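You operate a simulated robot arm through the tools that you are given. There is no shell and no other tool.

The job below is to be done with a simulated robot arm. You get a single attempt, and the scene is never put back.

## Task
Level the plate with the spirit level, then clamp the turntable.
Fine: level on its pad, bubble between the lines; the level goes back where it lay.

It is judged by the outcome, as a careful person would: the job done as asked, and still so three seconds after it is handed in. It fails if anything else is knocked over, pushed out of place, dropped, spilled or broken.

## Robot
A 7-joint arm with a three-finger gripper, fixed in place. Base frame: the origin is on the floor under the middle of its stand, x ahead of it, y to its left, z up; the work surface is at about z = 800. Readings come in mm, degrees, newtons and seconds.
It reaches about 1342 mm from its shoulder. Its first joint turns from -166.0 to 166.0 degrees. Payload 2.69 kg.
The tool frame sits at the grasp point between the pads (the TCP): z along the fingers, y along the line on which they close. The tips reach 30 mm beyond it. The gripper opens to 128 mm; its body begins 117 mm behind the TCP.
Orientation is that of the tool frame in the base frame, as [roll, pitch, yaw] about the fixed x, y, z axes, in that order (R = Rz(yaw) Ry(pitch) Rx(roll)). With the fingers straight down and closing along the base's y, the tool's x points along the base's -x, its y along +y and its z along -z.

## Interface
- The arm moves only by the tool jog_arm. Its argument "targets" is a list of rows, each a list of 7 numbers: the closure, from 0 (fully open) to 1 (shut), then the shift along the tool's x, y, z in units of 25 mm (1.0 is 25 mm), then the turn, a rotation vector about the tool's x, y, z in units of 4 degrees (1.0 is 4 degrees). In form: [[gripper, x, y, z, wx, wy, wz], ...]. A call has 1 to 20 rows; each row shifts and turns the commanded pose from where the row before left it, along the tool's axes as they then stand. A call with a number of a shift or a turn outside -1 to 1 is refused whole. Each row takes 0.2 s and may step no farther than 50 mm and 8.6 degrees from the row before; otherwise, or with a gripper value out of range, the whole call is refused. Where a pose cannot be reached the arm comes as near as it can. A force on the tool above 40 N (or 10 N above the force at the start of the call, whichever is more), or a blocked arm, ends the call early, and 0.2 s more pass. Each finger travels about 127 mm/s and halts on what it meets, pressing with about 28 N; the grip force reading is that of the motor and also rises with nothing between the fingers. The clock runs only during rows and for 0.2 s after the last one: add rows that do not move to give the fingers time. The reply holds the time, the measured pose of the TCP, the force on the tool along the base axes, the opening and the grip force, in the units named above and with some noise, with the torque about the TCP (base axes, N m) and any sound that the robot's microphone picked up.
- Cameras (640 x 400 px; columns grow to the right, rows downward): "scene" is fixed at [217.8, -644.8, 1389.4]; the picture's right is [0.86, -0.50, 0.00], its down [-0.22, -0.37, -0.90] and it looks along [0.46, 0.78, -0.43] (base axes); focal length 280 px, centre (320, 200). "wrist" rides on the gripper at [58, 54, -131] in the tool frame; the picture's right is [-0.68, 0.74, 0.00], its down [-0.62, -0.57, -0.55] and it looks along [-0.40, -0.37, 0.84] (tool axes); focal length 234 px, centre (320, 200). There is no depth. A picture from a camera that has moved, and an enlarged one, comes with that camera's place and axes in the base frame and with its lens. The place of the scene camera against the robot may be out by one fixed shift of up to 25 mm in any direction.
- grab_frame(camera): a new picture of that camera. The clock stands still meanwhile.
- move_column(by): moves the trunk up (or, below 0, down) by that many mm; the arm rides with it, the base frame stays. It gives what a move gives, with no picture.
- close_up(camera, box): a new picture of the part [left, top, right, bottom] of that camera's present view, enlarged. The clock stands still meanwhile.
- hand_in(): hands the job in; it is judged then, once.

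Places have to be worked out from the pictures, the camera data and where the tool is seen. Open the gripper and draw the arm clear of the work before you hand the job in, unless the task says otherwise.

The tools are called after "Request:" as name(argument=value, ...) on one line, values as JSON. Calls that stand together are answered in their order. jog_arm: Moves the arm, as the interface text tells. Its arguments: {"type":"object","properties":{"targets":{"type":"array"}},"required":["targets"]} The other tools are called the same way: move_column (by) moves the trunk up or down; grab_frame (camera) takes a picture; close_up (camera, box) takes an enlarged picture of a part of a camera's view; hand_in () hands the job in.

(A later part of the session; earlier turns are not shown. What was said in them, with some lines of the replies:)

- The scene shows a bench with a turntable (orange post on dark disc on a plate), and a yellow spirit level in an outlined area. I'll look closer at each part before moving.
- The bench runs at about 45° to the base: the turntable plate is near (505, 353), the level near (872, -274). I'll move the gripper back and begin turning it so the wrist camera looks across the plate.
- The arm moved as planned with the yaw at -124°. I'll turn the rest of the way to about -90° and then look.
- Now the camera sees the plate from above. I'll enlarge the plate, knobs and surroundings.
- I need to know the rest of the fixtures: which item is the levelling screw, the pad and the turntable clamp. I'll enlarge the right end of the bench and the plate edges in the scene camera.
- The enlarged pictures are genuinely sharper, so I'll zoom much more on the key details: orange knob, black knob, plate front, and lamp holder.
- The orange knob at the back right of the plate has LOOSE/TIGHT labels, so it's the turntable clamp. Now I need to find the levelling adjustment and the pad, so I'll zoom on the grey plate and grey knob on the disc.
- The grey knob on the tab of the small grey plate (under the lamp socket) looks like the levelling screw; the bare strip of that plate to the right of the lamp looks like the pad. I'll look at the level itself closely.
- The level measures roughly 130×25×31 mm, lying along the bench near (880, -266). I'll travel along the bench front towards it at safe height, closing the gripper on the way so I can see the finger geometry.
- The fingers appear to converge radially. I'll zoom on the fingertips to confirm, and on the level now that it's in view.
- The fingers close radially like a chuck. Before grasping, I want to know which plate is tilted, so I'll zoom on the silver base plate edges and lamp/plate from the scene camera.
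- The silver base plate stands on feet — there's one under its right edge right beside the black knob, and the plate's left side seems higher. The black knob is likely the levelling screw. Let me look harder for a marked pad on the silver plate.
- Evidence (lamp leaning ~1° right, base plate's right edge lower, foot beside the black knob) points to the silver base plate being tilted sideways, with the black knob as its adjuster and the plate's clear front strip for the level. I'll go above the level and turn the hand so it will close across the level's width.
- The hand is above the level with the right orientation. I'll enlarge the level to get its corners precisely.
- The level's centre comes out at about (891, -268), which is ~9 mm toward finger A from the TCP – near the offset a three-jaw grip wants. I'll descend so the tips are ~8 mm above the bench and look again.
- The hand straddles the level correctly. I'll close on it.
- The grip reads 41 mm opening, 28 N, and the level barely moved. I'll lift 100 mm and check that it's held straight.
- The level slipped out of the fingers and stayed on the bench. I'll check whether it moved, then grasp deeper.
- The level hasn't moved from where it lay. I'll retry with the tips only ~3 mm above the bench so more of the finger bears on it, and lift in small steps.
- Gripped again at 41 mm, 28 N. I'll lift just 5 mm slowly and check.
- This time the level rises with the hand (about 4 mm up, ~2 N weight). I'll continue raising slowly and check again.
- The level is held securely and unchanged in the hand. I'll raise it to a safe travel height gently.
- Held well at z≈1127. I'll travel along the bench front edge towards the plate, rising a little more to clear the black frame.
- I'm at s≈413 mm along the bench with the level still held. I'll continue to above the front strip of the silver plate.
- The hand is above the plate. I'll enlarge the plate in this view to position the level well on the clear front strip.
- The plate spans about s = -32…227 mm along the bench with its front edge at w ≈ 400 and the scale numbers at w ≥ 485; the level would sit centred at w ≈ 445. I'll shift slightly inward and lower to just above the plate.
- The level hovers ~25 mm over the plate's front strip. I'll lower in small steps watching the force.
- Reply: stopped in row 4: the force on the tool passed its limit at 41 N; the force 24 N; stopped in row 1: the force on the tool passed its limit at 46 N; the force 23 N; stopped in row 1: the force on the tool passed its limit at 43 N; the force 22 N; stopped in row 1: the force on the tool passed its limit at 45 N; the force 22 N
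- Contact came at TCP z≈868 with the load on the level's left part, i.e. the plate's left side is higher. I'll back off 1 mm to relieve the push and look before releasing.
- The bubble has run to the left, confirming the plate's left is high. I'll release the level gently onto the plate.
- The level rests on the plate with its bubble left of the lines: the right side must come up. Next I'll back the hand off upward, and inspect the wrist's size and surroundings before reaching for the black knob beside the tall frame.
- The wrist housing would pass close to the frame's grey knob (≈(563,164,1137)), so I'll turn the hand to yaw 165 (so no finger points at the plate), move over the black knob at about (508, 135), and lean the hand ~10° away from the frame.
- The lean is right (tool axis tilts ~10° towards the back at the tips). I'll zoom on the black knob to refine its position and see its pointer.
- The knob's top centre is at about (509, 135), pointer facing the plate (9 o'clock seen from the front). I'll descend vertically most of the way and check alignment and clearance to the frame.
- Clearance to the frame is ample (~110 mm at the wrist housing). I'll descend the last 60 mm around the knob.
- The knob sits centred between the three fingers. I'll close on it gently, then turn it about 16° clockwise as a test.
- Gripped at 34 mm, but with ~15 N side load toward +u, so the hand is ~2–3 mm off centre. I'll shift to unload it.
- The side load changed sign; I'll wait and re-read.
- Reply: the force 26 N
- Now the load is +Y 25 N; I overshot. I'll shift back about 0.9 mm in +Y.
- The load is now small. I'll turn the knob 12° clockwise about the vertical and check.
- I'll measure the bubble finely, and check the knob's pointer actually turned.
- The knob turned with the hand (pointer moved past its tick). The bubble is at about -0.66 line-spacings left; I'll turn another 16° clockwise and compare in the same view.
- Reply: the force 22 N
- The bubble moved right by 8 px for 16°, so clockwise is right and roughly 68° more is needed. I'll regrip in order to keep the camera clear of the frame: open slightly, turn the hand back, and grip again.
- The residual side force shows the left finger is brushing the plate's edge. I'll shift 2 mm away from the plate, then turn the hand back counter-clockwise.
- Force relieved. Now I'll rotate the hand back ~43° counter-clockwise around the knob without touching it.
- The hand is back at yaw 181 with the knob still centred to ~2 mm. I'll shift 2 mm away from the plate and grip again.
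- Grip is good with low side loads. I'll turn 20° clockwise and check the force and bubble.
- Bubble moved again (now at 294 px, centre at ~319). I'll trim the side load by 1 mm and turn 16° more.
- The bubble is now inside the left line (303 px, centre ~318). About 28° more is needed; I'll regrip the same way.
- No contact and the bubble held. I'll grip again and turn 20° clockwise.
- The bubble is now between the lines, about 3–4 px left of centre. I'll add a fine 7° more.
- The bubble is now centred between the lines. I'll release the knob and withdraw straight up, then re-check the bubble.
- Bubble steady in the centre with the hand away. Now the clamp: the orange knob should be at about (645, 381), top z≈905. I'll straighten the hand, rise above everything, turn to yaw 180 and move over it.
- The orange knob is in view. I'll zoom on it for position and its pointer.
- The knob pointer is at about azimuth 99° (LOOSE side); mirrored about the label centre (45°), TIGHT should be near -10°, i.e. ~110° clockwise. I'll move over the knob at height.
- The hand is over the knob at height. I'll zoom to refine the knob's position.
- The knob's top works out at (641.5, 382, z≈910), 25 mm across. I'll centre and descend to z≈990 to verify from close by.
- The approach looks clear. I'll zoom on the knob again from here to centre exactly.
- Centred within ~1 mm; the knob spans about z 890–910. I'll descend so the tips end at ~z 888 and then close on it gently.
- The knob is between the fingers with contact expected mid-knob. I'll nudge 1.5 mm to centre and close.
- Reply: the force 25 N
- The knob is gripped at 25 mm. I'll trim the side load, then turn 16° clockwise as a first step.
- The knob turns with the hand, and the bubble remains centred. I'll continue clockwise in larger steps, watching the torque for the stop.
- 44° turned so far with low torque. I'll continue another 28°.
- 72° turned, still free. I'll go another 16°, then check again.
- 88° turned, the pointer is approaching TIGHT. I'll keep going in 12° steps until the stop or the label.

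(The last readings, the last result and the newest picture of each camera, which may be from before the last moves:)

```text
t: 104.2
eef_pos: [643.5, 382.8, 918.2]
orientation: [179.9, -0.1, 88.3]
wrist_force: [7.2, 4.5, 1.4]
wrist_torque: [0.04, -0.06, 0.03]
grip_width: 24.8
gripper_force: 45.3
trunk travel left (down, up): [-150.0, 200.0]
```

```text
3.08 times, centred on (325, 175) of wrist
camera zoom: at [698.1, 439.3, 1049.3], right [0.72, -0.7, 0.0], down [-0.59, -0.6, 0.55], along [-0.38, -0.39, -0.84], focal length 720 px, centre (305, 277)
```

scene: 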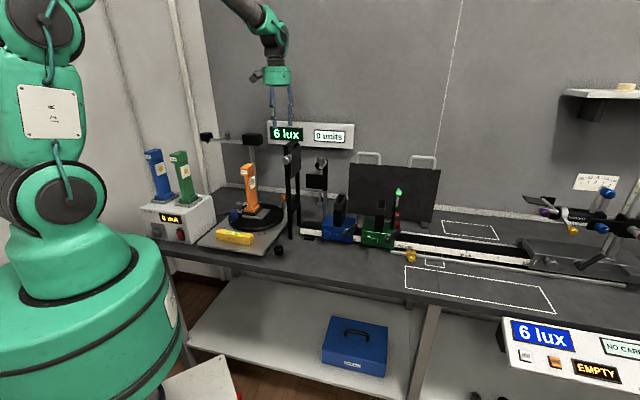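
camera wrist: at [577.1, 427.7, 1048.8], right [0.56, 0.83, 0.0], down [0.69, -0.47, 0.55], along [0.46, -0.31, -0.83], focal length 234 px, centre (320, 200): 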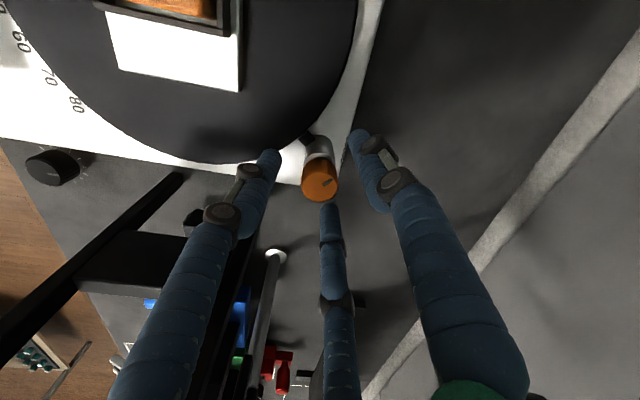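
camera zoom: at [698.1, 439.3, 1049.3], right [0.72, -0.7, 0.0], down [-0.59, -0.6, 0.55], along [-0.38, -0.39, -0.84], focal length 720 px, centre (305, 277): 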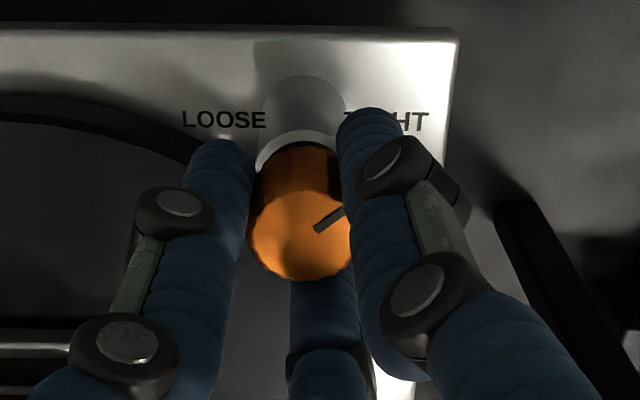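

The labels float at knob height: LOOSE lies at azimuth ≈98°, TIGHT at ≈-6°, and the pointer is now at about -10°, i.e. at TIGHT. I'll try a few more degrees gently to feel for the end stop.

Request:
jog_arm(targets=[[0.95, 0, 0, 0, 0, 0, 0.5], [0.95, 0, 0, 0, 0, 0, 0.5], [0.95, 0, 0, 0, 0, 0, 0.5], [0.95, 0, 0, 0, 0, 0, 0.5], [0.95, 0, 0, 0, 0, 0, 0]])

Request:
close_up(camera="wrist", box=[270, 110, 380, 240])

Request:
close_up(camera="scene", box=[195, 180, 295, 260])

```text
t: 105.4
eef_pos: [642.8, 381.1, 918.0]
orientation: [179.7, -0.1, 80.3]
wrist_force: [5.3, 9.5, -1.0]
wrist_torque: [0.27, -0.16, 0.06]
grip_width: 25.2
gripper_force: 45.6
trunk travel left (down, up): [-150.0, 200.0]
```

```text
3.08 times, centred on (325, 175) of wrist
camera zoom: at [705.6, 431.2, 1049.3], right [0.61, -0.79, 0.0], down [-0.66, -0.51, 0.55], along [-0.43, -0.33, -0.84], focal length 720 px, centre (305, 277)
```

zoom: 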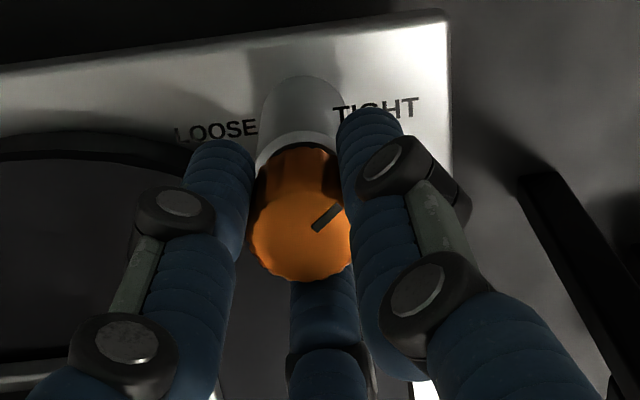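

```text
5.00 times, centred on (245, 220) of scene
camera zoom: at [217.8, -644.8, 1389.4], right [0.86, -0.5, 0.0], down [-0.22, -0.37, -0.9], along [0.46, 0.78, -0.43], focal length 1399 px, centre (695, 100)
```

zoom: 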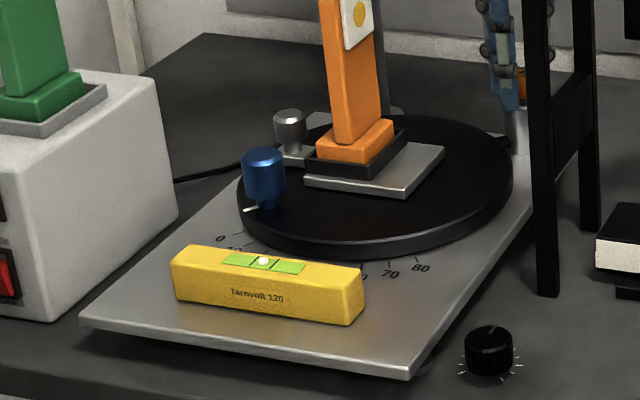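

The pointer stayed at TIGHT (azimuth ≈ -8°) while the hand slipped past, so the clamp is at its stop. I'll open and rise straight up, then verify.

Request:
jog_arm(targets=[[0.75, 0, 0, 0, 0, 0, 0], [0.6, 0, 0, 0, 0, 0, 0], [0.55, 0, 0, 0, 0, 0, 0], [0.55, 0, 0, -0.3, 0, 0, 0], [0.55, 0, 0, -0.6, 0, 0, 0], [0.55, 0, 0, -1, 0, 0, 0], [0.55, 0, 0, -1, 0, 0, 0], [0.55, 0, 0, -1, 0, 0, 0], [0.55, 0, 0, -1, 0, 0, 0], [0.55, 0, 0, -1, 0, 0, 0], [0.55, 0, 0, -1, 0, 0, 0], [0.55, 0, 0, -1, 0, 0, 0], [0.55, 0, 0, -1, 0, 0, 0], [0.55, 0, 0, -1, 0, 0, 0], [0.55, 0, 0, -1, 0, 0, 0], [0.55, 0, 0, -1, 0, 0, 0], [0.55, 0, 0, -0.6, 0, 0, 0], [0.55, 0, 0, 0, 0, 0, 0]])

Request:
grab_frame(camera="wrist")

Request:
close_up(camera="scene", box=[222, 228, 246, 243])

```text
t: 109.2
eef_pos: [641.9, 380.0, 1232.0]
orientation: [179.9, -0.2, 80.3]
wrist_force: [-0.1, 0.2, 0.3]
wrist_torque: [0.02, -0.01, -0.01]
grip_width: 57.7
gripper_force: 0.1
trunk travel left (down, up): [-150.0, 200.0]
```

```text
taken
camera wrist: at [704.0, 430.5, 1362.6], right [0.61, -0.79, 0.0], down [-0.66, -0.51, 0.55], along [-0.43, -0.34, -0.84], focal length 234 px, centre (320, 200)
```

wrist: 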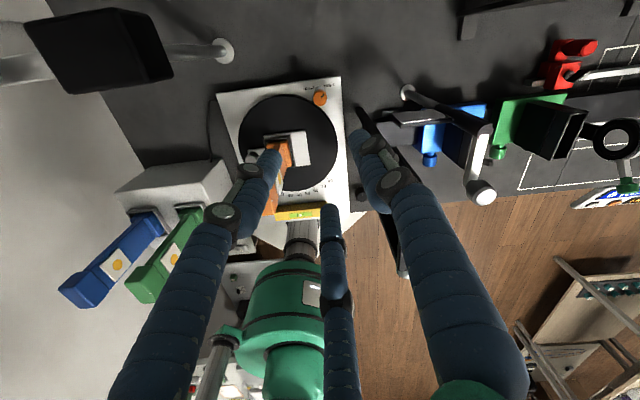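

```text
16.00 times, centred on (234, 236) of scene
camera zoom: at [217.8, -644.8, 1389.4], right [0.86, -0.5, 0.0], down [-0.22, -0.37, -0.9], along [0.46, 0.78, -0.43], focal length 4478 px, centre (1696, -368)
```

zoom: 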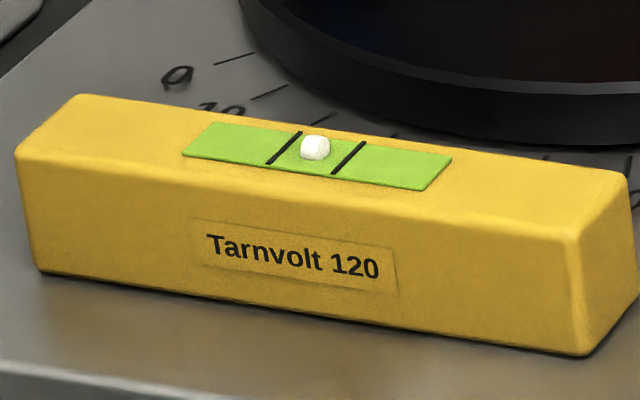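

The bubble is still centred after clamping. I'll check the clamp pointer and plate from above.

Request:
close_up(camera="wrist", box=[295, 80, 345, 120])

Request:
close_up(camera="wrist", box=[205, 70, 365, 230])

```text
10.00 times, centred on (320, 100) of wrist
camera zoom: at [704.0, 430.5, 1362.6], right [0.61, -0.79, 0.0], down [-0.66, -0.51, 0.55], along [-0.43, -0.34, -0.84], focal length 2342 px, centre (320, 1200)
```

zoom: 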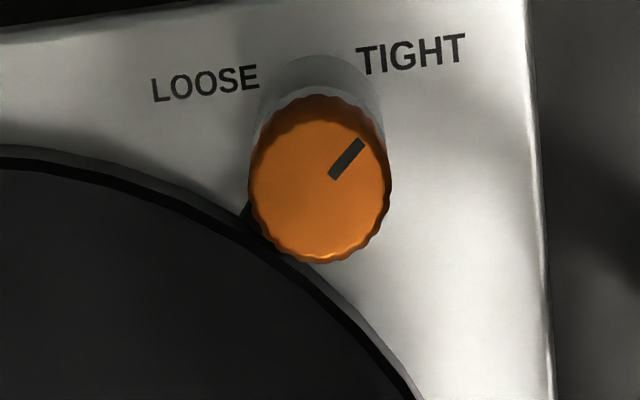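

```text
2.50 times, centred on (285, 150) of wrist
camera zoom: at [704.0, 430.5, 1362.6], right [0.61, -0.79, 0.0], down [-0.66, -0.51, 0.55], along [-0.43, -0.34, -0.84], focal length 585 px, centre (408, 325)
```

zoom: 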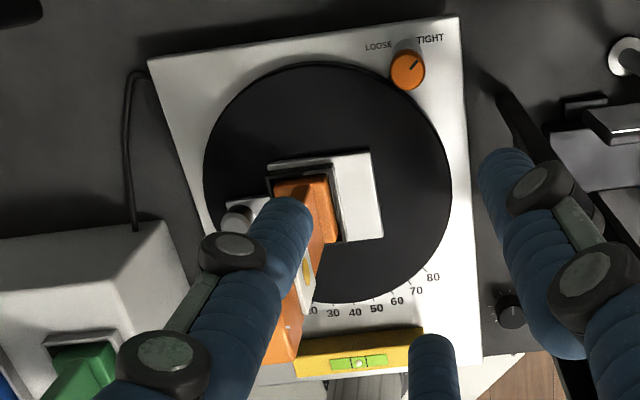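

Clamp pointer is squarely at TIGHT and the plate is level. Now I'll return for the level: turn back to yaw 135 and move above it.

Request:
jog_arm(targets=[[0.42, 0, 0, 0, 0, 0, -1], [0.42, 0, 0, 0, 0, 0, -1], [0.42, 0, 0, 0, 0, 0, -1], [0.42, 0, 0, 0, 0, 0, -1], [0.42, 0, 0, 0, 0, 0, -1], [0.42, 0, 0, 0, 0, 0, -1], [0.42, 0, 0, 0, 0, 0, -1], [0.42, 0, 0, 0, 0, 0, -1], [0.42, 0, 0, 0, 0, 0, -1], [0.42, 0, 0, 0, 0, 0, -1], [0.42, 0, 0, 0, 0, 0, -1], [0.42, 0, 0, 0, 0, 0, -1], [0.42, 0, 0, 0, 0, 0, -1], [0.42, 0, 0, 0, 0, 0, -0.72], [0.42, 0, 0, 0, 0, 0, 0]])

Request:
jog_arm(targets=[[0.42, 0.15, -0.45, 0, 0, 0, 0], [0.42, 0.268, -0.87, 0, 0, 0, 0], [0.42, 0.268, -0.87, 0, 0, 0, 0], [0.42, 0.268, -0.87, 0, 0, 0, 0], [0.42, 0.268, -0.87, 0, 0, 0, 0], [0.42, 0.268, -0.87, 0, 0, 0, 0], [0.42, 0.268, -0.87, 0, 0, 0, 0], [0.42, 0.268, -0.87, 0, 0, 0, 0], [0.42, 0.268, -0.87, 0, 0, 0, 0], [0.42, 0.268, -0.87, 0, 0, 0, 0], [0.42, 0.268, -0.87, 0, 0, 0, 0], [0.42, 0.268, -0.87, 0, 0, 0, 0], [0.42, 0.268, -0.87, 0, 0, 0, 0], [0.42, 0.12, -0.42, 0, 0, 0, 0], [0.42, 0, 0, 0, 0, 0, 0]])

Request:
grab_frame(camera="wrist")

```text
t: 112.4
eef_pos: [641.1, 381.6, 1231.0]
orientation: [179.8, 0.2, 135.4]
wrist_force: [0.2, 0.0, 0.6]
wrist_torque: [0.0, 0.0, 0.01]
grip_width: 74.2
gripper_force: 0.0
trunk travel left (down, up): [-150.0, 200.0]
```

```text
t: 115.6
eef_pos: [380.7, 241.1, 1229.7]
orientation: [179.9, 0.1, 135.2]
wrist_force: [-0.2, -0.3, 0.6]
wrist_torque: [-0.03, -0.02, 0.01]
grip_width: 74.4
gripper_force: 0.0
trunk travel left (down, up): [-150.0, 200.0]
```

```text
taken
camera wrist: at [375.4, 321.1, 1360.4], right [1.0, 0.05, 0.0], down [0.04, -0.84, 0.55], along [0.03, -0.55, -0.84], focal length 234 px, centre (320, 200)
```

wrist: 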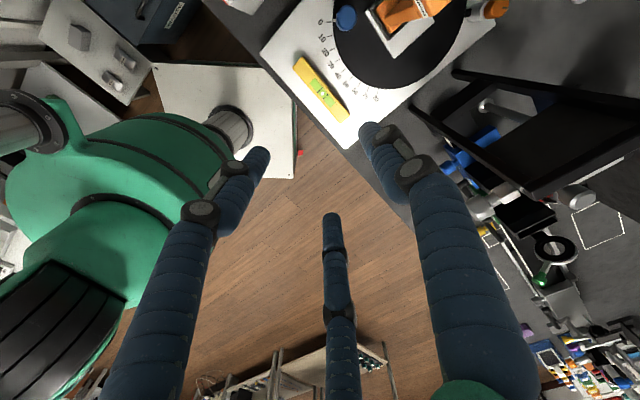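

Directly above the level at the same xy as when I released it. I'll descend to just above it and check alignment.

Request:
jog_arm(targets=[[0.42, 0, 0, 0.6, 0, 0, 0], [0.42, 0, 0, 1, 0, 0, 0], [0.42, 0, 0, 1, 0, 0, 0], [0.42, 0, 0, 1, 0, 0, 0], [0.42, 0, 0, 1, 0, 0, 0], [0.42, 0, 0, 1, 0, 0, 0], [0.42, 0, 0, 1, 0, 0, 0], [0.42, 0, 0, 1, 0, 0, 0], [0.42, 0, 0, 1, 0, 0, 0], [0.42, 0, 0, 1, 0, 0, 0], [0.42, 0, 0, 1, 0, 0, 0], [0.42, 0, 0, 1, 0, 0, 0], [0.42, 0, 0, 1, 0, 0, 0], [0.42, 0, 0, 0.6, 0, 0, 0], [0.42, 0, 0, 0, 0, 0, 0]])

Request:
grab_frame(camera="wrist")

Request:
close_up(camera="scene", box=[190, 190, 290, 260])

```text
t: 118.8
eef_pos: [381.7, 240.0, 900.5]
orientation: [179.8, 0.1, 135.2]
wrist_force: [-0.6, 0.5, -0.7]
wrist_torque: [0.0, 0.01, 0.0]
grip_width: 74.2
gripper_force: 0.0
trunk travel left (down, up): [-150.0, 200.0]
```

```text
taken
camera wrist: at [377.8, 321.3, 1030.8], right [1.0, 0.05, 0.0], down [0.04, -0.84, 0.55], along [0.03, -0.55, -0.84], focal length 234 px, centre (320, 200)
```

wrist: 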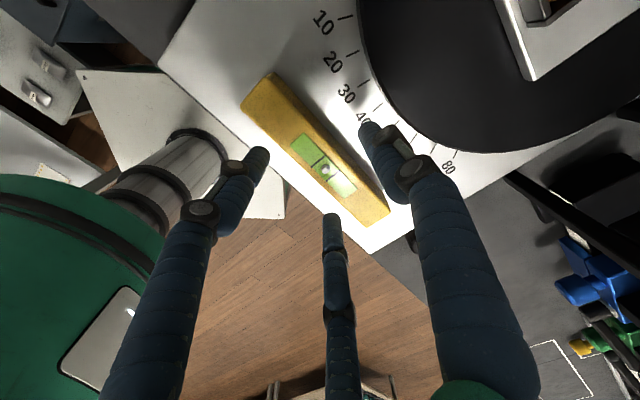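

```text
5.71 times, centred on (240, 225) of scene
camera zoom: at [217.8, -644.8, 1389.4], right [0.86, -0.5, 0.0], down [-0.22, -0.37, -0.9], along [0.46, 0.78, -0.43], focal length 1599 px, centre (777, 57)
```

zoom: 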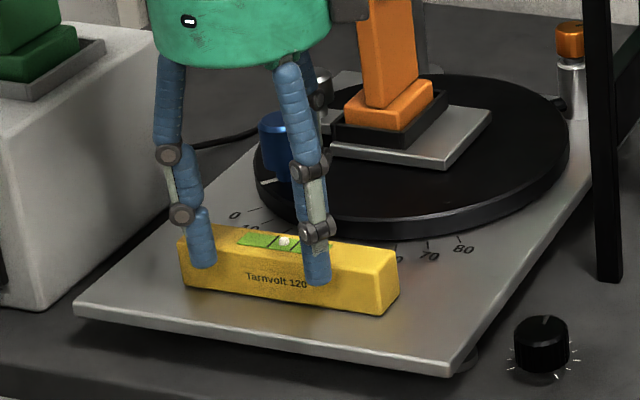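

Aligned. I'll descend the last 30 mm so the tips are ~3 mm above the plate.

Request:
jog_arm(targets=[[0.42, 0, 0, 0.5, 0, 0, 0], [0.42, 0, 0, 0.4, 0, 0, 0], [0.42, 0, 0, 0.2, 0, 0, 0], [0.42, 0, 0, 0.1, 0, 0, 0], [0.42, 0, 0, 0, 0, 0, 0]])

Request:
close_up(camera="scene", box=[205, 205, 275, 255])

Request:
close_up(camera="wrist", box=[220, 60, 420, 260])

```text
t: 120.0
eef_pos: [381.8, 241.9, 870.3]
orientation: [179.8, 0.1, 135.2]
wrist_force: [0.1, 0.6, 0.4]
wrist_torque: [0.0, -0.01, 0.0]
grip_width: 74.1
gripper_force: 0.1
trunk travel left (down, up): [-150.0, 200.0]
```

```text
8.00 times, centred on (240, 230) of scene
camera zoom: at [217.8, -644.8, 1389.4], right [0.86, -0.5, 0.0], down [-0.22, -0.37, -0.9], along [0.46, 0.78, -0.43], focal length 2239 px, centre (960, -40)
```

zoom: 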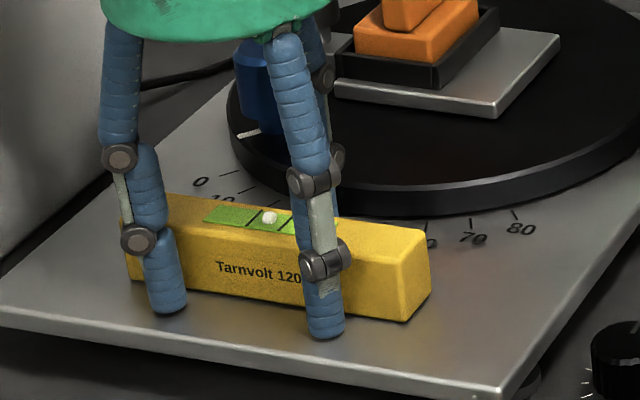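

```text
2.00 times, centred on (320, 160) of wrist
camera zoom: at [377.9, 321.7, 1000.6], right [1.0, 0.05, 0.0], down [0.04, -0.84, 0.55], along [0.03, -0.55, -0.84], focal length 468 px, centre (320, 280)
```

zoom: 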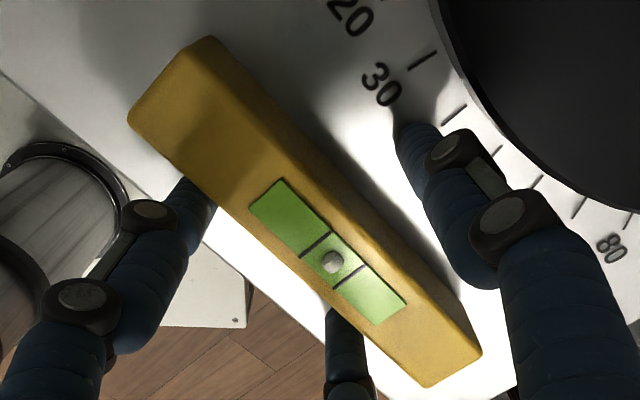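

The bubble is centred from this view as well. I'll lower 0.8 mm more and close on the level.

Request:
jog_arm(targets=[[0.42, 0, 0, 0.03, 0, 0, 0], [0.5, 0, 0, 0, 0, 0, 0], [0.6, 0, 0, 0, 0, 0, 0], [0.65, 0, 0, 0, 0, 0, 0], [0.7, 0, 0, 0, 0, 0, 0], [0.75, 0, 0, 0, 0, 0, 0], [0.8, 0, 0, 0, 0, 0, 0], [0.9, 0, 0, 0, 0, 0, 0], [1.0, 0, 0, 0, 0, 0, 0], [1.0, 0, 0, 0, 0, 0, 0], [1.0, 0, 0, 0, 0, 0, 0]])

Request:
close_up(camera="wrist", box=[220, 60, 420, 260])

```text
t: 122.4
eef_pos: [382.6, 242.3, 868.9]
orientation: [179.7, 0.1, 135.3]
wrist_force: [-6.4, 4.9, 36.0]
wrist_torque: [0.6, 1.29, 0.01]
grip_width: 41.1
gripper_force: 28.3
trunk travel left (down, up): [-150.0, 200.0]
```

```text
2.00 times, centred on (320, 160) of wrist
camera zoom: at [377.4, 321.8, 1000.5], right [1.0, 0.05, 0.01], down [0.04, -0.84, 0.55], along [0.03, -0.55, -0.84], focal length 468 px, centre (320, 280)
```

zoom: 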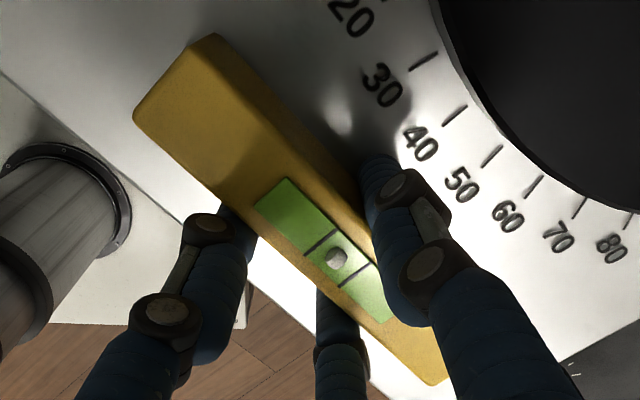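

Gripped identically (41.1 mm), though the tips are pressing the plate a little (36 N up). I'll lift slowly right away and check the level follows.

Request:
jog_arm(targets=[[1.0, 0, 0, -0.05, 0, 0, 0], [1.0, 0, 0, -0.06, 0, 0, 0], [1.0, 0, 0, -0.1, 0, 0, 0], [1.0, 0, 0, -0.1, 0, 0, 0], [1.0, 0, 0, -0.15, 0, 0, 0], [1.0, 0, 0, -0.15, 0, 0, 0], [1.0, 0, 0, -0.1, 0, 0, 0], [1.0, 0, 0, 0, 0, 0, 0]])

Request:
close_up(camera="scene", box=[190, 190, 300, 265])

Request:
close_up(camera="wrist", box=[220, 60, 420, 260])

```text
t: 124.2
eef_pos: [382.7, 241.6, 888.0]
orientation: [179.9, 0.1, 135.2]
wrist_force: [-0.6, 0.1, -0.7]
wrist_torque: [-0.01, 0.03, 0.0]
grip_width: 41.0
gripper_force: 27.7
trunk travel left (down, up): [-150.0, 200.0]
```

```text
5.33 times, centred on (245, 228) of scene
camera zoom: at [217.8, -644.8, 1389.4], right [0.86, -0.5, 0.0], down [-0.22, -0.37, -0.9], along [0.46, 0.78, -0.43], focal length 1492 px, centre (720, 53)
```

zoom: 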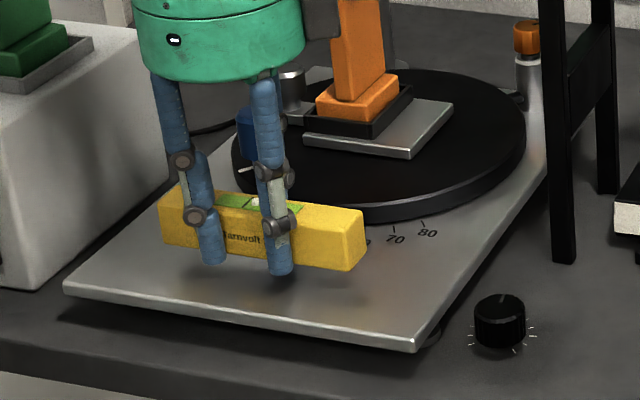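

```text
2.00 times, centred on (320, 160) of wrist
camera zoom: at [377.7, 322.2, 1017.6], right [1.0, 0.05, 0.0], down [0.04, -0.84, 0.55], along [0.03, -0.55, -0.84], focal length 468 px, centre (320, 280)
```

zoom: 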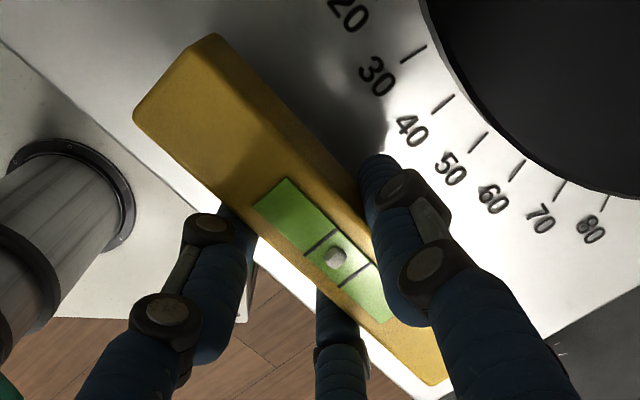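

The level is held just as before. I'll check the black knob's pointer hasn't moved from the pressing, and raise the level to travel height.

Request:
close_up(camera="scene", box=[190, 190, 290, 260])

Request:
jog_arm(targets=[[1.0, 0, 0, -0.3, 0, 0, 0], [1.0, 0, 0, -0.6, 0, 0, 0], [1.0, 0, 0, -0.6, 0, 0, 0], [1.0, 0, 0, -0.6, 0, 0, 0], [1.0, 0, 0, -0.6, 0, 0, 0], [1.0, 0, 0, -0.6, 0, 0, 0], [1.0, 0, 0, -0.6, 0, 0, 0], [1.0, 0, 0, -0.6, 0, 0, 0], [1.0, 0, 0, -0.6, 0, 0, 0], [1.0, 0, 0, -0.6, 0, 0, 0], [1.0, 0, 0, -0.6, 0, 0, 0], [1.0, 0, 0, -0.6, 0, 0, 0], [1.0, 0, 0, -0.6, 0, 0, 0], [1.0, 0, 0, -0.6, 0, 0, 0], [1.0, 0, 0, -0.6, 0, 0, 0], [1.0, 0, 0, -0.6, 0, 0, 0], [1.0, 0, 0, -0.6, 0, 0, 0], [1.0, 0, 0, -0.6, 0, 0, 0], [1.0, 0, 0, -0.6, 0, 0, 0], [1.0, 0, 0, -0.6, 0, 0, 0]])

```text
5.71 times, centred on (240, 225) of scene
camera zoom: at [217.8, -644.8, 1389.4], right [0.86, -0.5, 0.0], down [-0.22, -0.37, -0.9], along [0.46, 0.78, -0.43], focal length 1599 px, centre (777, 57)
```

zoom: 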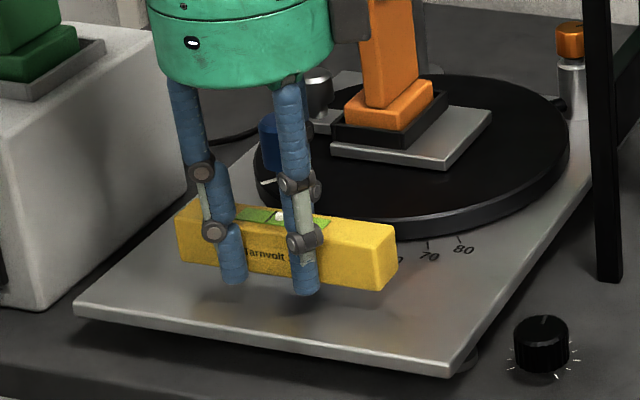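

```text
t: 128.4
eef_pos: [380.4, 241.3, 1180.7]
orientation: [179.8, 0.2, 135.1]
wrist_force: [-0.3, 0.8, -1.8]
wrist_torque: [0.04, 0.01, -0.04]
grip_width: 40.8
gripper_force: 27.8
trunk travel left (down, up): [-150.0, 200.0]
```

The level is up at travel height. Let me compare the plate's corners with the earliest zooms to make sure the plate stayed raised/level.

Request:
close_up(camera="scene", box=[250, 230, 300, 260])

Request:
close_up(camera="scene", box=[195, 225, 245, 255])

```text
12.80 times, centred on (275, 245) of scene
camera zoom: at [217.8, -644.8, 1389.4], right [0.86, -0.5, 0.0], down [-0.22, -0.37, -0.9], along [0.46, 0.78, -0.43], focal length 3582 px, centre (896, -376)
```

zoom: 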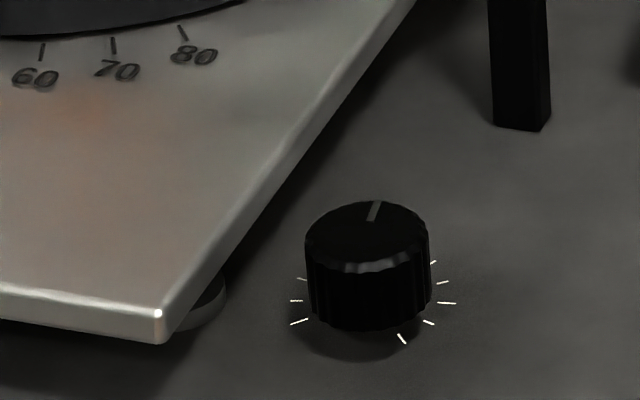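

```text
12.80 times, centred on (220, 240) of scene
camera zoom: at [217.8, -644.8, 1389.4], right [0.86, -0.5, 0.0], down [-0.22, -0.37, -0.9], along [0.46, 0.78, -0.43], focal length 3582 px, centre (1600, -312)
```

zoom: 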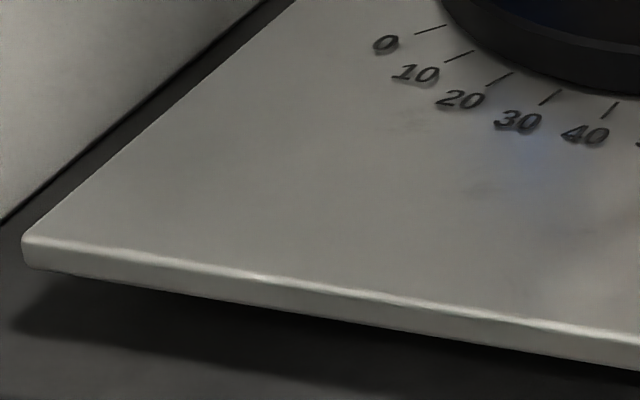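

The right corner is ~3 mm higher than at the start and the knob pointer is unchanged, so the plate stayed level. Now I'll carry the level back along the bench.

Request:
jog_arm(targets=[[1.0, -0.3, -0.0188, 0, 0, 0, 0], [1.0, -0.6, -0.0188, 0, 0, 0, 0], [1.0, -0.9, -0.0188, 0, 0, 0, 0], [1.0, -0.9, -0.0188, 0, 0, 0, 0], [1.0, -0.9, -0.0188, 0, 0, 0, 0], [1.0, -0.9, -0.0188, 0, 0, 0, 0], [1.0, -0.9, -0.0188, 0, 0, 0, 0], [1.0, -0.9, -0.0188, 0, 0, 0, 0], [1.0, -0.9, -0.0188, 0, 0, 0, 0], [1.0, -0.9, -0.0188, 0, 0, 0, 0], [1.0, -0.9, -0.0188, 0, 0, 0, 0], [1.0, -0.9, -0.0188, 0, 0, 0, 0], [1.0, -0.9, -0.0188, 0, 0, 0, 0], [1.0, -0.9, -0.0188, 0, 0, 0, 0], [1.0, -0.9, -0.0188, 0, 0, 0, 0], [1.0, -0.9, -0.0188, 0, 0, 0, 0], [1.0, -0.9, -0.0188, 0, 0, 0, 0], [1.0, -0.9, -0.0188, 0, 0, 0, 0], [1.0, -0.6, -0.0188, 0, 0, 0, 0], [1.0, -0.3, -0.0188, 0, 0, 0, 0]])

Request:
jog_arm(targets=[[1.0, -0.3, 0, 0, 0, 0, 0], [1.0, -0.6, 0, 0, 0, 0, 0], [1.0, -0.9, 0, 0, 0, 0, 0], [1.0, -0.9, 0, 0, 0, 0, 0], [1.0, -0.9, 0, 0, 0, 0, 0], [1.0, -0.9, 0, 0, 0, 0, 0], [1.0, -0.9, 0, 0, 0, 0, 0], [1.0, -0.9, 0, 0, 0, 0, 0], [1.0, -0.9, 0, 0, 0, 0, 0], [1.0, -0.9, 0, 0, 0, 0, 0], [1.0, -0.9, 0, 0, 0, 0, 0], [1.0, -0.9, 0, 0, 0, 0, 0], [1.0, -0.9, 0, 0, 0, 0, 0], [1.0, -0.9, 0, 0, 0, 0, 0], [1.0, -0.6, 0, 0, 0, 0, 0], [1.0, -0.33, 0, 0, 0, 0, 0], [1.0, 0, 0, 0, 0, 0, 0]])

Request:
grab_frame(camera="scene")

```text
t: 132.6
eef_pos: [661.2, -50.0, 1179.6]
orientation: [179.9, 0.2, 135.3]
wrist_force: [0.6, -0.3, -1.0]
wrist_torque: [-0.03, 0.0, -0.02]
grip_width: 41.0
gripper_force: 28.0
trunk travel left (down, up): [-150.0, 200.0]
```

```text
t: 136.2
eef_pos: [885.3, -273.6, 1180.6]
orientation: [179.8, 0.0, 135.1]
wrist_force: [0.2, 0.4, -1.6]
wrist_torque: [0.02, 0.02, 0.02]
grip_width: 41.1
gripper_force: 27.5
trunk travel left (down, up): [-150.0, 200.0]
```

```text
taken
```

scene: 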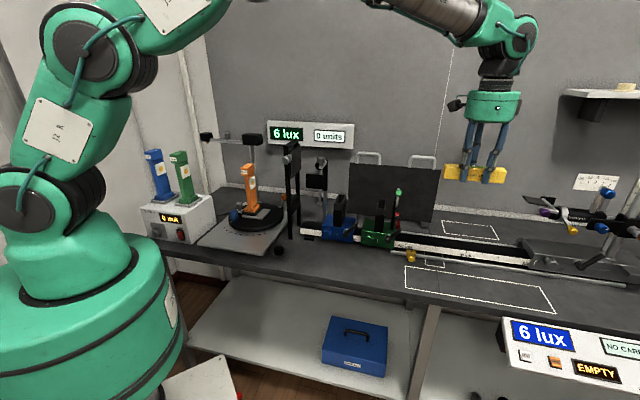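

The level is back over its starting place. I'll descend to ~8 mm above the bench.

Request:
jog_arm(targets=[[1.0, 0, 0, 0.3, 0, 0, 0], [1.0, 0, 0, 0.6, 0, 0, 0], [1.0, 0, 0, 0.9, 0, 0, 0], [1.0, 0, 0, 0.9, 0, 0, 0], [1.0, 0, 0, 0.9, 0, 0, 0], [1.0, 0, 0, 0.9, 0, 0, 0], [1.0, 0, 0, 0.9, 0, 0, 0], [1.0, 0, 0, 0.9, 0, 0, 0], [1.0, 0, 0, 0.9, 0, 0, 0], [1.0, 0, 0, 0.9, 0, 0, 0], [1.0, 0, 0, 0.9, 0, 0, 0], [1.0, 0, 0, 0.9, 0, 0, 0], [1.0, 0, 0, 0.9, 0, 0, 0], [1.0, 0, 0, 0.9, 0, 0, 0], [1.0, 0, 0, 0.9, 0, 0, 0], [1.0, 0, 0, 0.6, 0, 0, 0], [1.0, 0, 0, 0.2, 0, 0, 0], [1.0, 0, 0, 0, 0, 0, 0]])

Request:
close_up(camera="scene", box=[405, 235, 500, 305])

Request:
close_up(camera="wrist", box=[220, 60, 420, 260])

```text
t: 140.0
eef_pos: [885.7, -272.9, 844.9]
orientation: [179.8, 0.1, 135.3]
wrist_force: [0.8, -0.5, -1.0]
wrist_torque: [-0.01, -0.02, 0.03]
grip_width: 41.0
gripper_force: 27.6
trunk travel left (down, up): [-150.0, 200.0]
```

```text
5.71 times, centred on (452, 270) of scene
camera zoom: at [217.8, -644.8, 1389.4], right [0.86, -0.5, 0.0], down [-0.22, -0.37, -0.9], along [0.46, 0.78, -0.43], focal length 1599 px, centre (-437, -200)
```

zoom: 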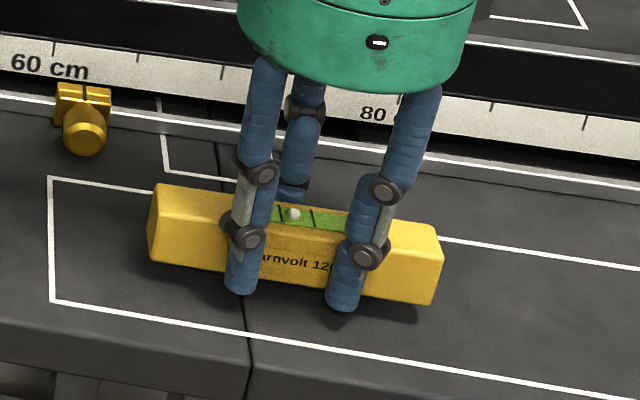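

```text
2.00 times, centred on (320, 160) of wrist
camera zoom: at [882.0, -192.7, 976.0], right [1.0, 0.05, 0.0], down [0.04, -0.84, 0.55], along [0.03, -0.55, -0.84], focal length 468 px, centre (320, 280)
```

zoom: 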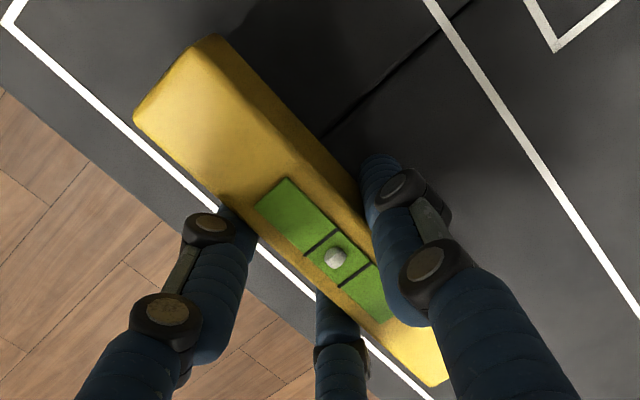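

It's ~12 mm above the bench at its original spot. I'll lower slowly in small increments, checking force.

Request:
jog_arm(targets=[[1.0, 0, 0, 0.14, 0, 0, 0], [1.0, 0, 0, 0.14, 0, 0, 0], [1.0, 0, 0, 0.1, 0, 0, 0], [1.0, 0, 0, 0, 0, 0, 0]])

```text
t: 141.0
eef_pos: [885.0, -272.5, 837.5]
orientation: [179.8, 0.1, 135.2]
wrist_force: [0.0, -0.4, -1.4]
wrist_torque: [0.01, 0.01, -0.03]
grip_width: 40.8
gripper_force: 28.0
trunk travel left (down, up): [-150.0, 200.0]
```

No contact yet at z 837.5; I'll go down another 2.5 mm.

Request:
jog_arm(targets=[[1.0, 0, 0, 0.06, 0, 0, 0], [1.0, 0, 0, 0.04, 0, 0, 0], [1.0, 0, 0, 0, 0, 0, 0]])

```text
t: 141.8
eef_pos: [886.5, -273.5, 833.1]
orientation: [179.8, -0.1, 135.2]
wrist_force: [0.7, -0.4, -1.1]
wrist_torque: [-0.01, 0.04, 0.0]
grip_width: 41.0
gripper_force: 28.2
trunk travel left (down, up): [-150.0, 200.0]
```

Still free; lowering 1 mm at a time.

Request:
jog_arm(targets=[[1.0, 0, 0, 0.04, 0, 0, 0], [1.0, 0, 0, 0, 0, 0, 0]])

```text
t: 142.4
eef_pos: [886.6, -273.3, 832.3]
orientation: [179.8, 0.2, 135.2]
wrist_force: [-1.6, 0.6, -0.9]
wrist_torque: [0.01, 0.01, 0.04]
grip_width: 40.8
gripper_force: 27.8
trunk travel left (down, up): [-150.0, 200.0]
```

Request:
jog_arm(targets=[[1.0, 0, 0, 0.04, 0, 0, 0], [1.0, 0, 0, 0, 0, 0, 0]])

Request:
close_up(camera="scene", box=[405, 235, 500, 305])

```text
t: 143.0
eef_pos: [886.1, -272.8, 831.6]
orientation: [179.8, 0.1, 135.2]
wrist_force: [0.6, 0.2, -1.3]
wrist_torque: [0.01, 0.06, -0.03]
grip_width: 40.9
gripper_force: 28.3
trunk travel left (down, up): [-150.0, 200.0]
```

```text
5.71 times, centred on (452, 270) of scene
camera zoom: at [217.8, -644.8, 1389.4], right [0.86, -0.5, 0.0], down [-0.22, -0.37, -0.9], along [0.46, 0.78, -0.43], focal length 1599 px, centre (-437, -200)
```

zoom: 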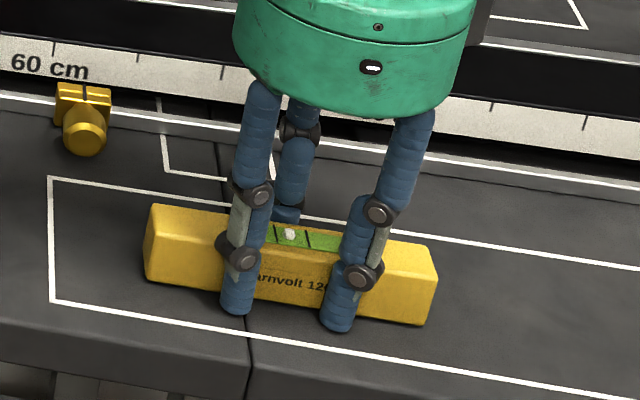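

The level is within about 1.5 mm of the bench, and its outline matches the original. I'll lower 1 mm more and check for contact.

Request:
jog_arm(targets=[[1.0, 0, 0, 0.04, 0, 0, 0], [1.0, 0, 0, 0, 0, 0, 0]])

```text
t: 143.6
eef_pos: [886.6, -271.9, 830.8]
orientation: [179.9, 0.1, 135.2]
wrist_force: [-0.4, 0.5, -1.2]
wrist_torque: [0.0, 0.01, 0.03]
grip_width: 40.9
gripper_force: 28.3
trunk travel left (down, up): [-150.0, 200.0]
```

Still no contact force; I'll lower a final 0.7 mm.

Request:
jog_arm(targets=[[1.0, 0, 0, 0.03, 0, 0, 0], [1.0, 0, 0, 0, 0, 0, 0]])

Request:
close_up(camera="scene", box=[405, 235, 500, 305])

```text
t: 144.2
eef_pos: [886.8, -271.6, 829.9]
orientation: [179.8, 0.1, 135.2]
wrist_force: [-0.7, 0.7, -0.6]
wrist_torque: [-0.06, 0.01, -0.04]
grip_width: 41.3
gripper_force: 27.6
trunk travel left (down, up): [-150.0, 200.0]
```

```text
5.71 times, centred on (452, 270) of scene
camera zoom: at [217.8, -644.8, 1389.4], right [0.86, -0.5, 0.0], down [-0.22, -0.37, -0.9], along [0.46, 0.78, -0.43], focal length 1599 px, centre (-437, -200)
```

zoom: 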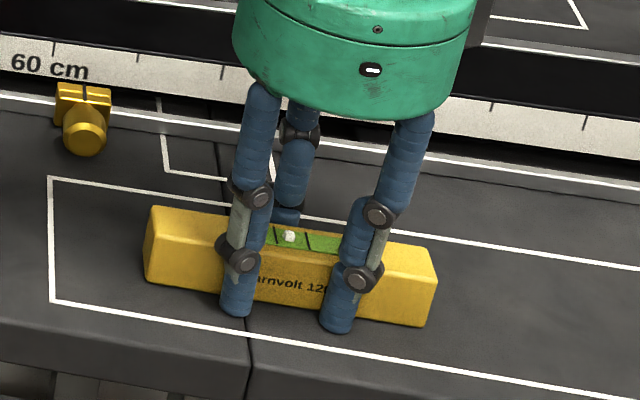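

The level's outline and bubble now coincide with the original picture. I'll release it gently.

Request:
jog_arm(targets=[[0.66, 0, 0, 0, 0, 0, 0], [0.62, 0, 0, 0, 0, 0, 0], [0.57, 0, 0, 0, 0, 0, 0], [0.5, 0, 0, 0, 0, 0, 0], [0.42, 0, 0, 0, 0, 0, 0], [0.35, 0, 0, 0, 0, 0, 0], [0.35, 0, 0, 0, 0, 0, 0]])

Request:
close_up(camera="scene", box=[405, 235, 500, 305])

Request:
close_up(camera="wrist", box=[220, 60, 420, 260])

```text
t: 145.8
eef_pos: [886.2, -271.5, 830.9]
orientation: [179.8, 0.1, 135.2]
wrist_force: [-0.5, -0.7, 1.1]
wrist_torque: [0.03, -0.01, 0.0]
grip_width: 83.2
gripper_force: 0.1
trunk travel left (down, up): [-150.0, 200.0]
```

```text
5.71 times, centred on (452, 270) of scene
camera zoom: at [217.8, -644.8, 1389.4], right [0.86, -0.5, 0.0], down [-0.22, -0.37, -0.9], along [0.46, 0.78, -0.43], focal length 1599 px, centre (-437, -200)
```

zoom: 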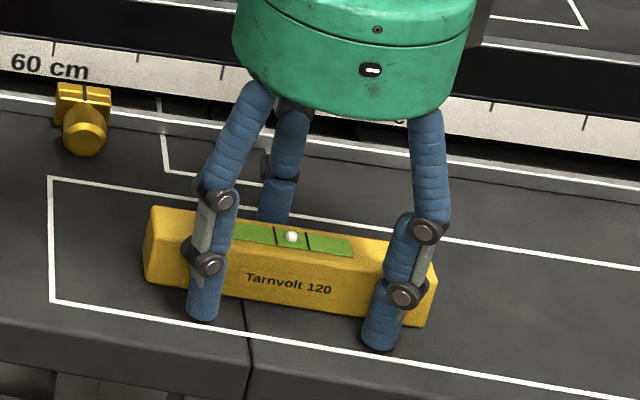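

```text
2.00 times, centred on (320, 160) of wrist
camera zoom: at [882.2, -192.6, 960.8], right [1.0, 0.05, 0.0], down [0.04, -0.84, 0.55], along [0.03, -0.55, -0.84], focal length 468 px, centre (320, 280)
```

zoom: 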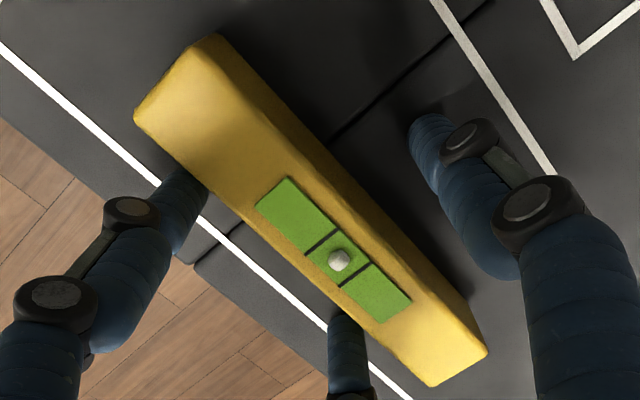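

The level is released in its original place. I'll withdraw straight up.

Request:
jog_arm(targets=[[0.3, 0, 0, -0.2, 0, 0, 0], [0.3, 0, 0, -0.5, 0, 0, 0], [0.2, 0, 0, -1, 0, 0, 0], [0.1, 0, 0, -1, 0, 0, 0], [0, 0, 0, -1, 0, 0, 0], [0, 0, 0, -1, 0, 0, 0], [0, 0, 0, -1, 0, 0, 0], [0, 0, 0, -1, 0, 0, 0], [0, 0, 0, -1, 0, 0, 0], [0, 0, 0, -1, 0, 0, 0], [0, 0, 0, -1, 0, 0, 0], [0, 0, 0, -1, 0, 0, 0], [0, 0, 0, -1, 0, 0, 0], [0, 0, 0, -1, 0, 0, 0], [0, 0, 0, -1, 0, 0, 0], [0, 0, 0, -1, 0, 0, 0], [0, 0, 0, -0.6, 0, 0, 0], [0, 0, 0, 0, 0, 0, 0]])

Request:
close_up(camera="scene", box=[405, 235, 500, 305])

Request:
grab_frame(camera="scene")

```text
t: 149.6
eef_pos: [885.1, -273.1, 1212.2]
orientation: [179.8, 0.0, 135.3]
wrist_force: [0.1, -0.7, 0.1]
wrist_torque: [0.02, 0.04, -0.02]
grip_width: 128.2
gripper_force: 0.0
trunk travel left (down, up): [-150.0, 200.0]
```

```text
5.71 times, centred on (452, 270) of scene
camera zoom: at [217.8, -644.8, 1389.4], right [0.86, -0.5, 0.0], down [-0.22, -0.37, -0.9], along [0.46, 0.78, -0.43], focal length 1599 px, centre (-437, -200)
```

zoom: 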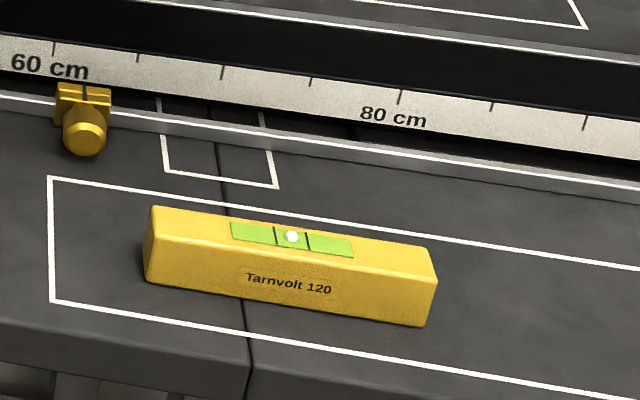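

```text
taken
```

scene: 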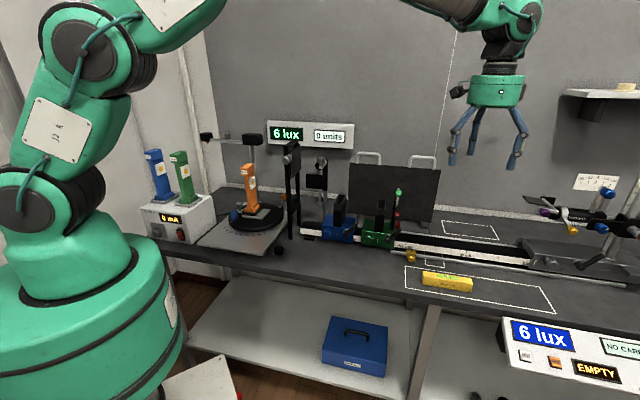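

The level sits exactly as it lay originally. I'll draw the arm to the front of the bench and do a final check of the turntable and plate.

Request:
jog_arm(targets=[[0, 0.5, -0.5, 0, 0, 0, 0], [0, 0.9, -0.9, 0, 0, 0, 0], [0, 0.9, -0.9, 0, 0, 0, 0], [0, 0.9, -0.9, 0, 0, 0, 0], [0, 0.9, -0.9, 0, 0, 0, 0], [0, 0.5, -0.5, 0, 0, 0, 0], [0, 0, 0, 0, 0, 0, 0]])

Request:
close_up(camera="scene", box=[180, 120, 340, 270])

Request:
close_up(camera="scene", box=[270, 185, 306, 215])

Request:
close_up(camera="scene", box=[250, 230, 300, 260])

Request:
grab_frame(camera="scene")

```text
t: 151.2
eef_pos: [722.2, -274.2, 1211.6]
orientation: [179.8, 0.1, 135.1]
wrist_force: [0.4, -0.4, 0.2]
wrist_torque: [0.01, -0.03, 0.0]
grip_width: 127.8
gripper_force: 0.0
trunk travel left (down, up): [-150.0, 200.0]
```

```text
2.67 times, centred on (260, 195) of scene
camera zoom: at [217.8, -644.8, 1389.4], right [0.86, -0.5, 0.0], down [-0.22, -0.37, -0.9], along [0.46, 0.78, -0.43], focal length 746 px, centre (480, 213)
```

zoom: 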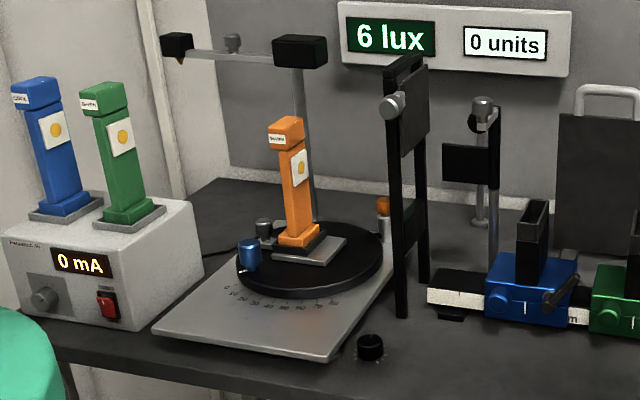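

```text
13.33 times, centred on (288, 200) of scene
camera zoom: at [217.8, -644.8, 1389.4], right [0.86, -0.5, 0.0], down [-0.22, -0.37, -0.9], along [0.46, 0.78, -0.43], focal length 3731 px, centre (747, 200)
```

zoom: 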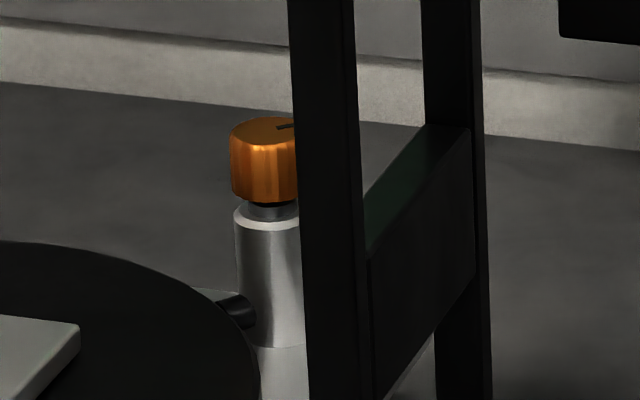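

```text
12.80 times, centred on (275, 245) of scene
camera zoom: at [217.8, -644.8, 1389.4], right [0.86, -0.5, 0.0], down [-0.22, -0.37, -0.9], along [0.46, 0.78, -0.43], focal length 3582 px, centre (896, -376)
```

zoom: 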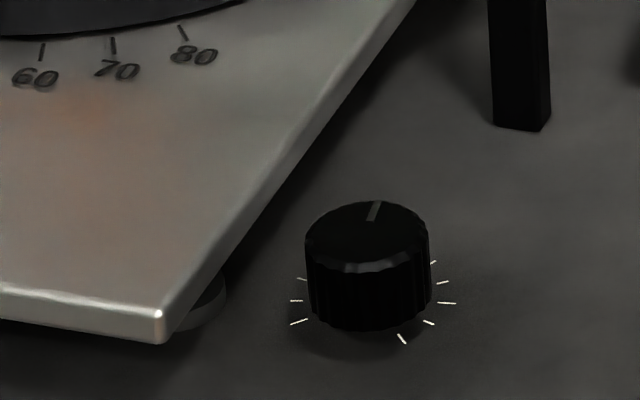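

```text
taken
```

scene: 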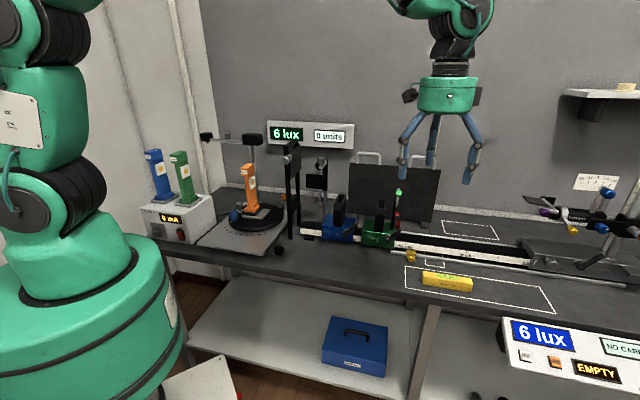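

The plate is level: the bubble stayed centred through leveling and clamping, and the plate corner and knob haven't moved since. The clamp is at TIGHT, the turntable still reads 0, the level is back in its place, and the arm is clear with the gripper open. I'm handing the job in.

Request:
hand_in()

```text
The job is handed in.
```

The plate is level, the turntable is clamped, and the spirit level is back where it lay. I have handed the job in; the reply gave no verdict.

- **Levelling:** I set the level on the clear front strip of the silver base plate. The plate's left side was high, so I turned the black knob beside it about 90° clockwise until the bubble sat midway between the lines. It was still centred after I clamped the turntable.
- **The pad:** I found no marked pad on the plate, so I took that front strip as the level's pad. The only other candidate was the bare part of the small grey plate beside the lamp.
- **Clamp:** I turned the orange knob about 100° clockwise until it stopped at TIGHT. The turntable still reads 0.
- **Returning the level:** It matches its starting position to within about a millimetre in the scene camera. My first attempt to pick it up slipped, but it stayed on the bench and did not move noticeably.
- **Contact with the plate:** My fingers brushed the plate's edge while I turned the knob. They also pressed down on the plate at about 36 N when I picked the level up again. Pictures afterwards show the plate and the knob's pointer unmoved, but I did not put the level back on the plate to check the bubble after that press.

The gripper is open and the arm is clear of the work.
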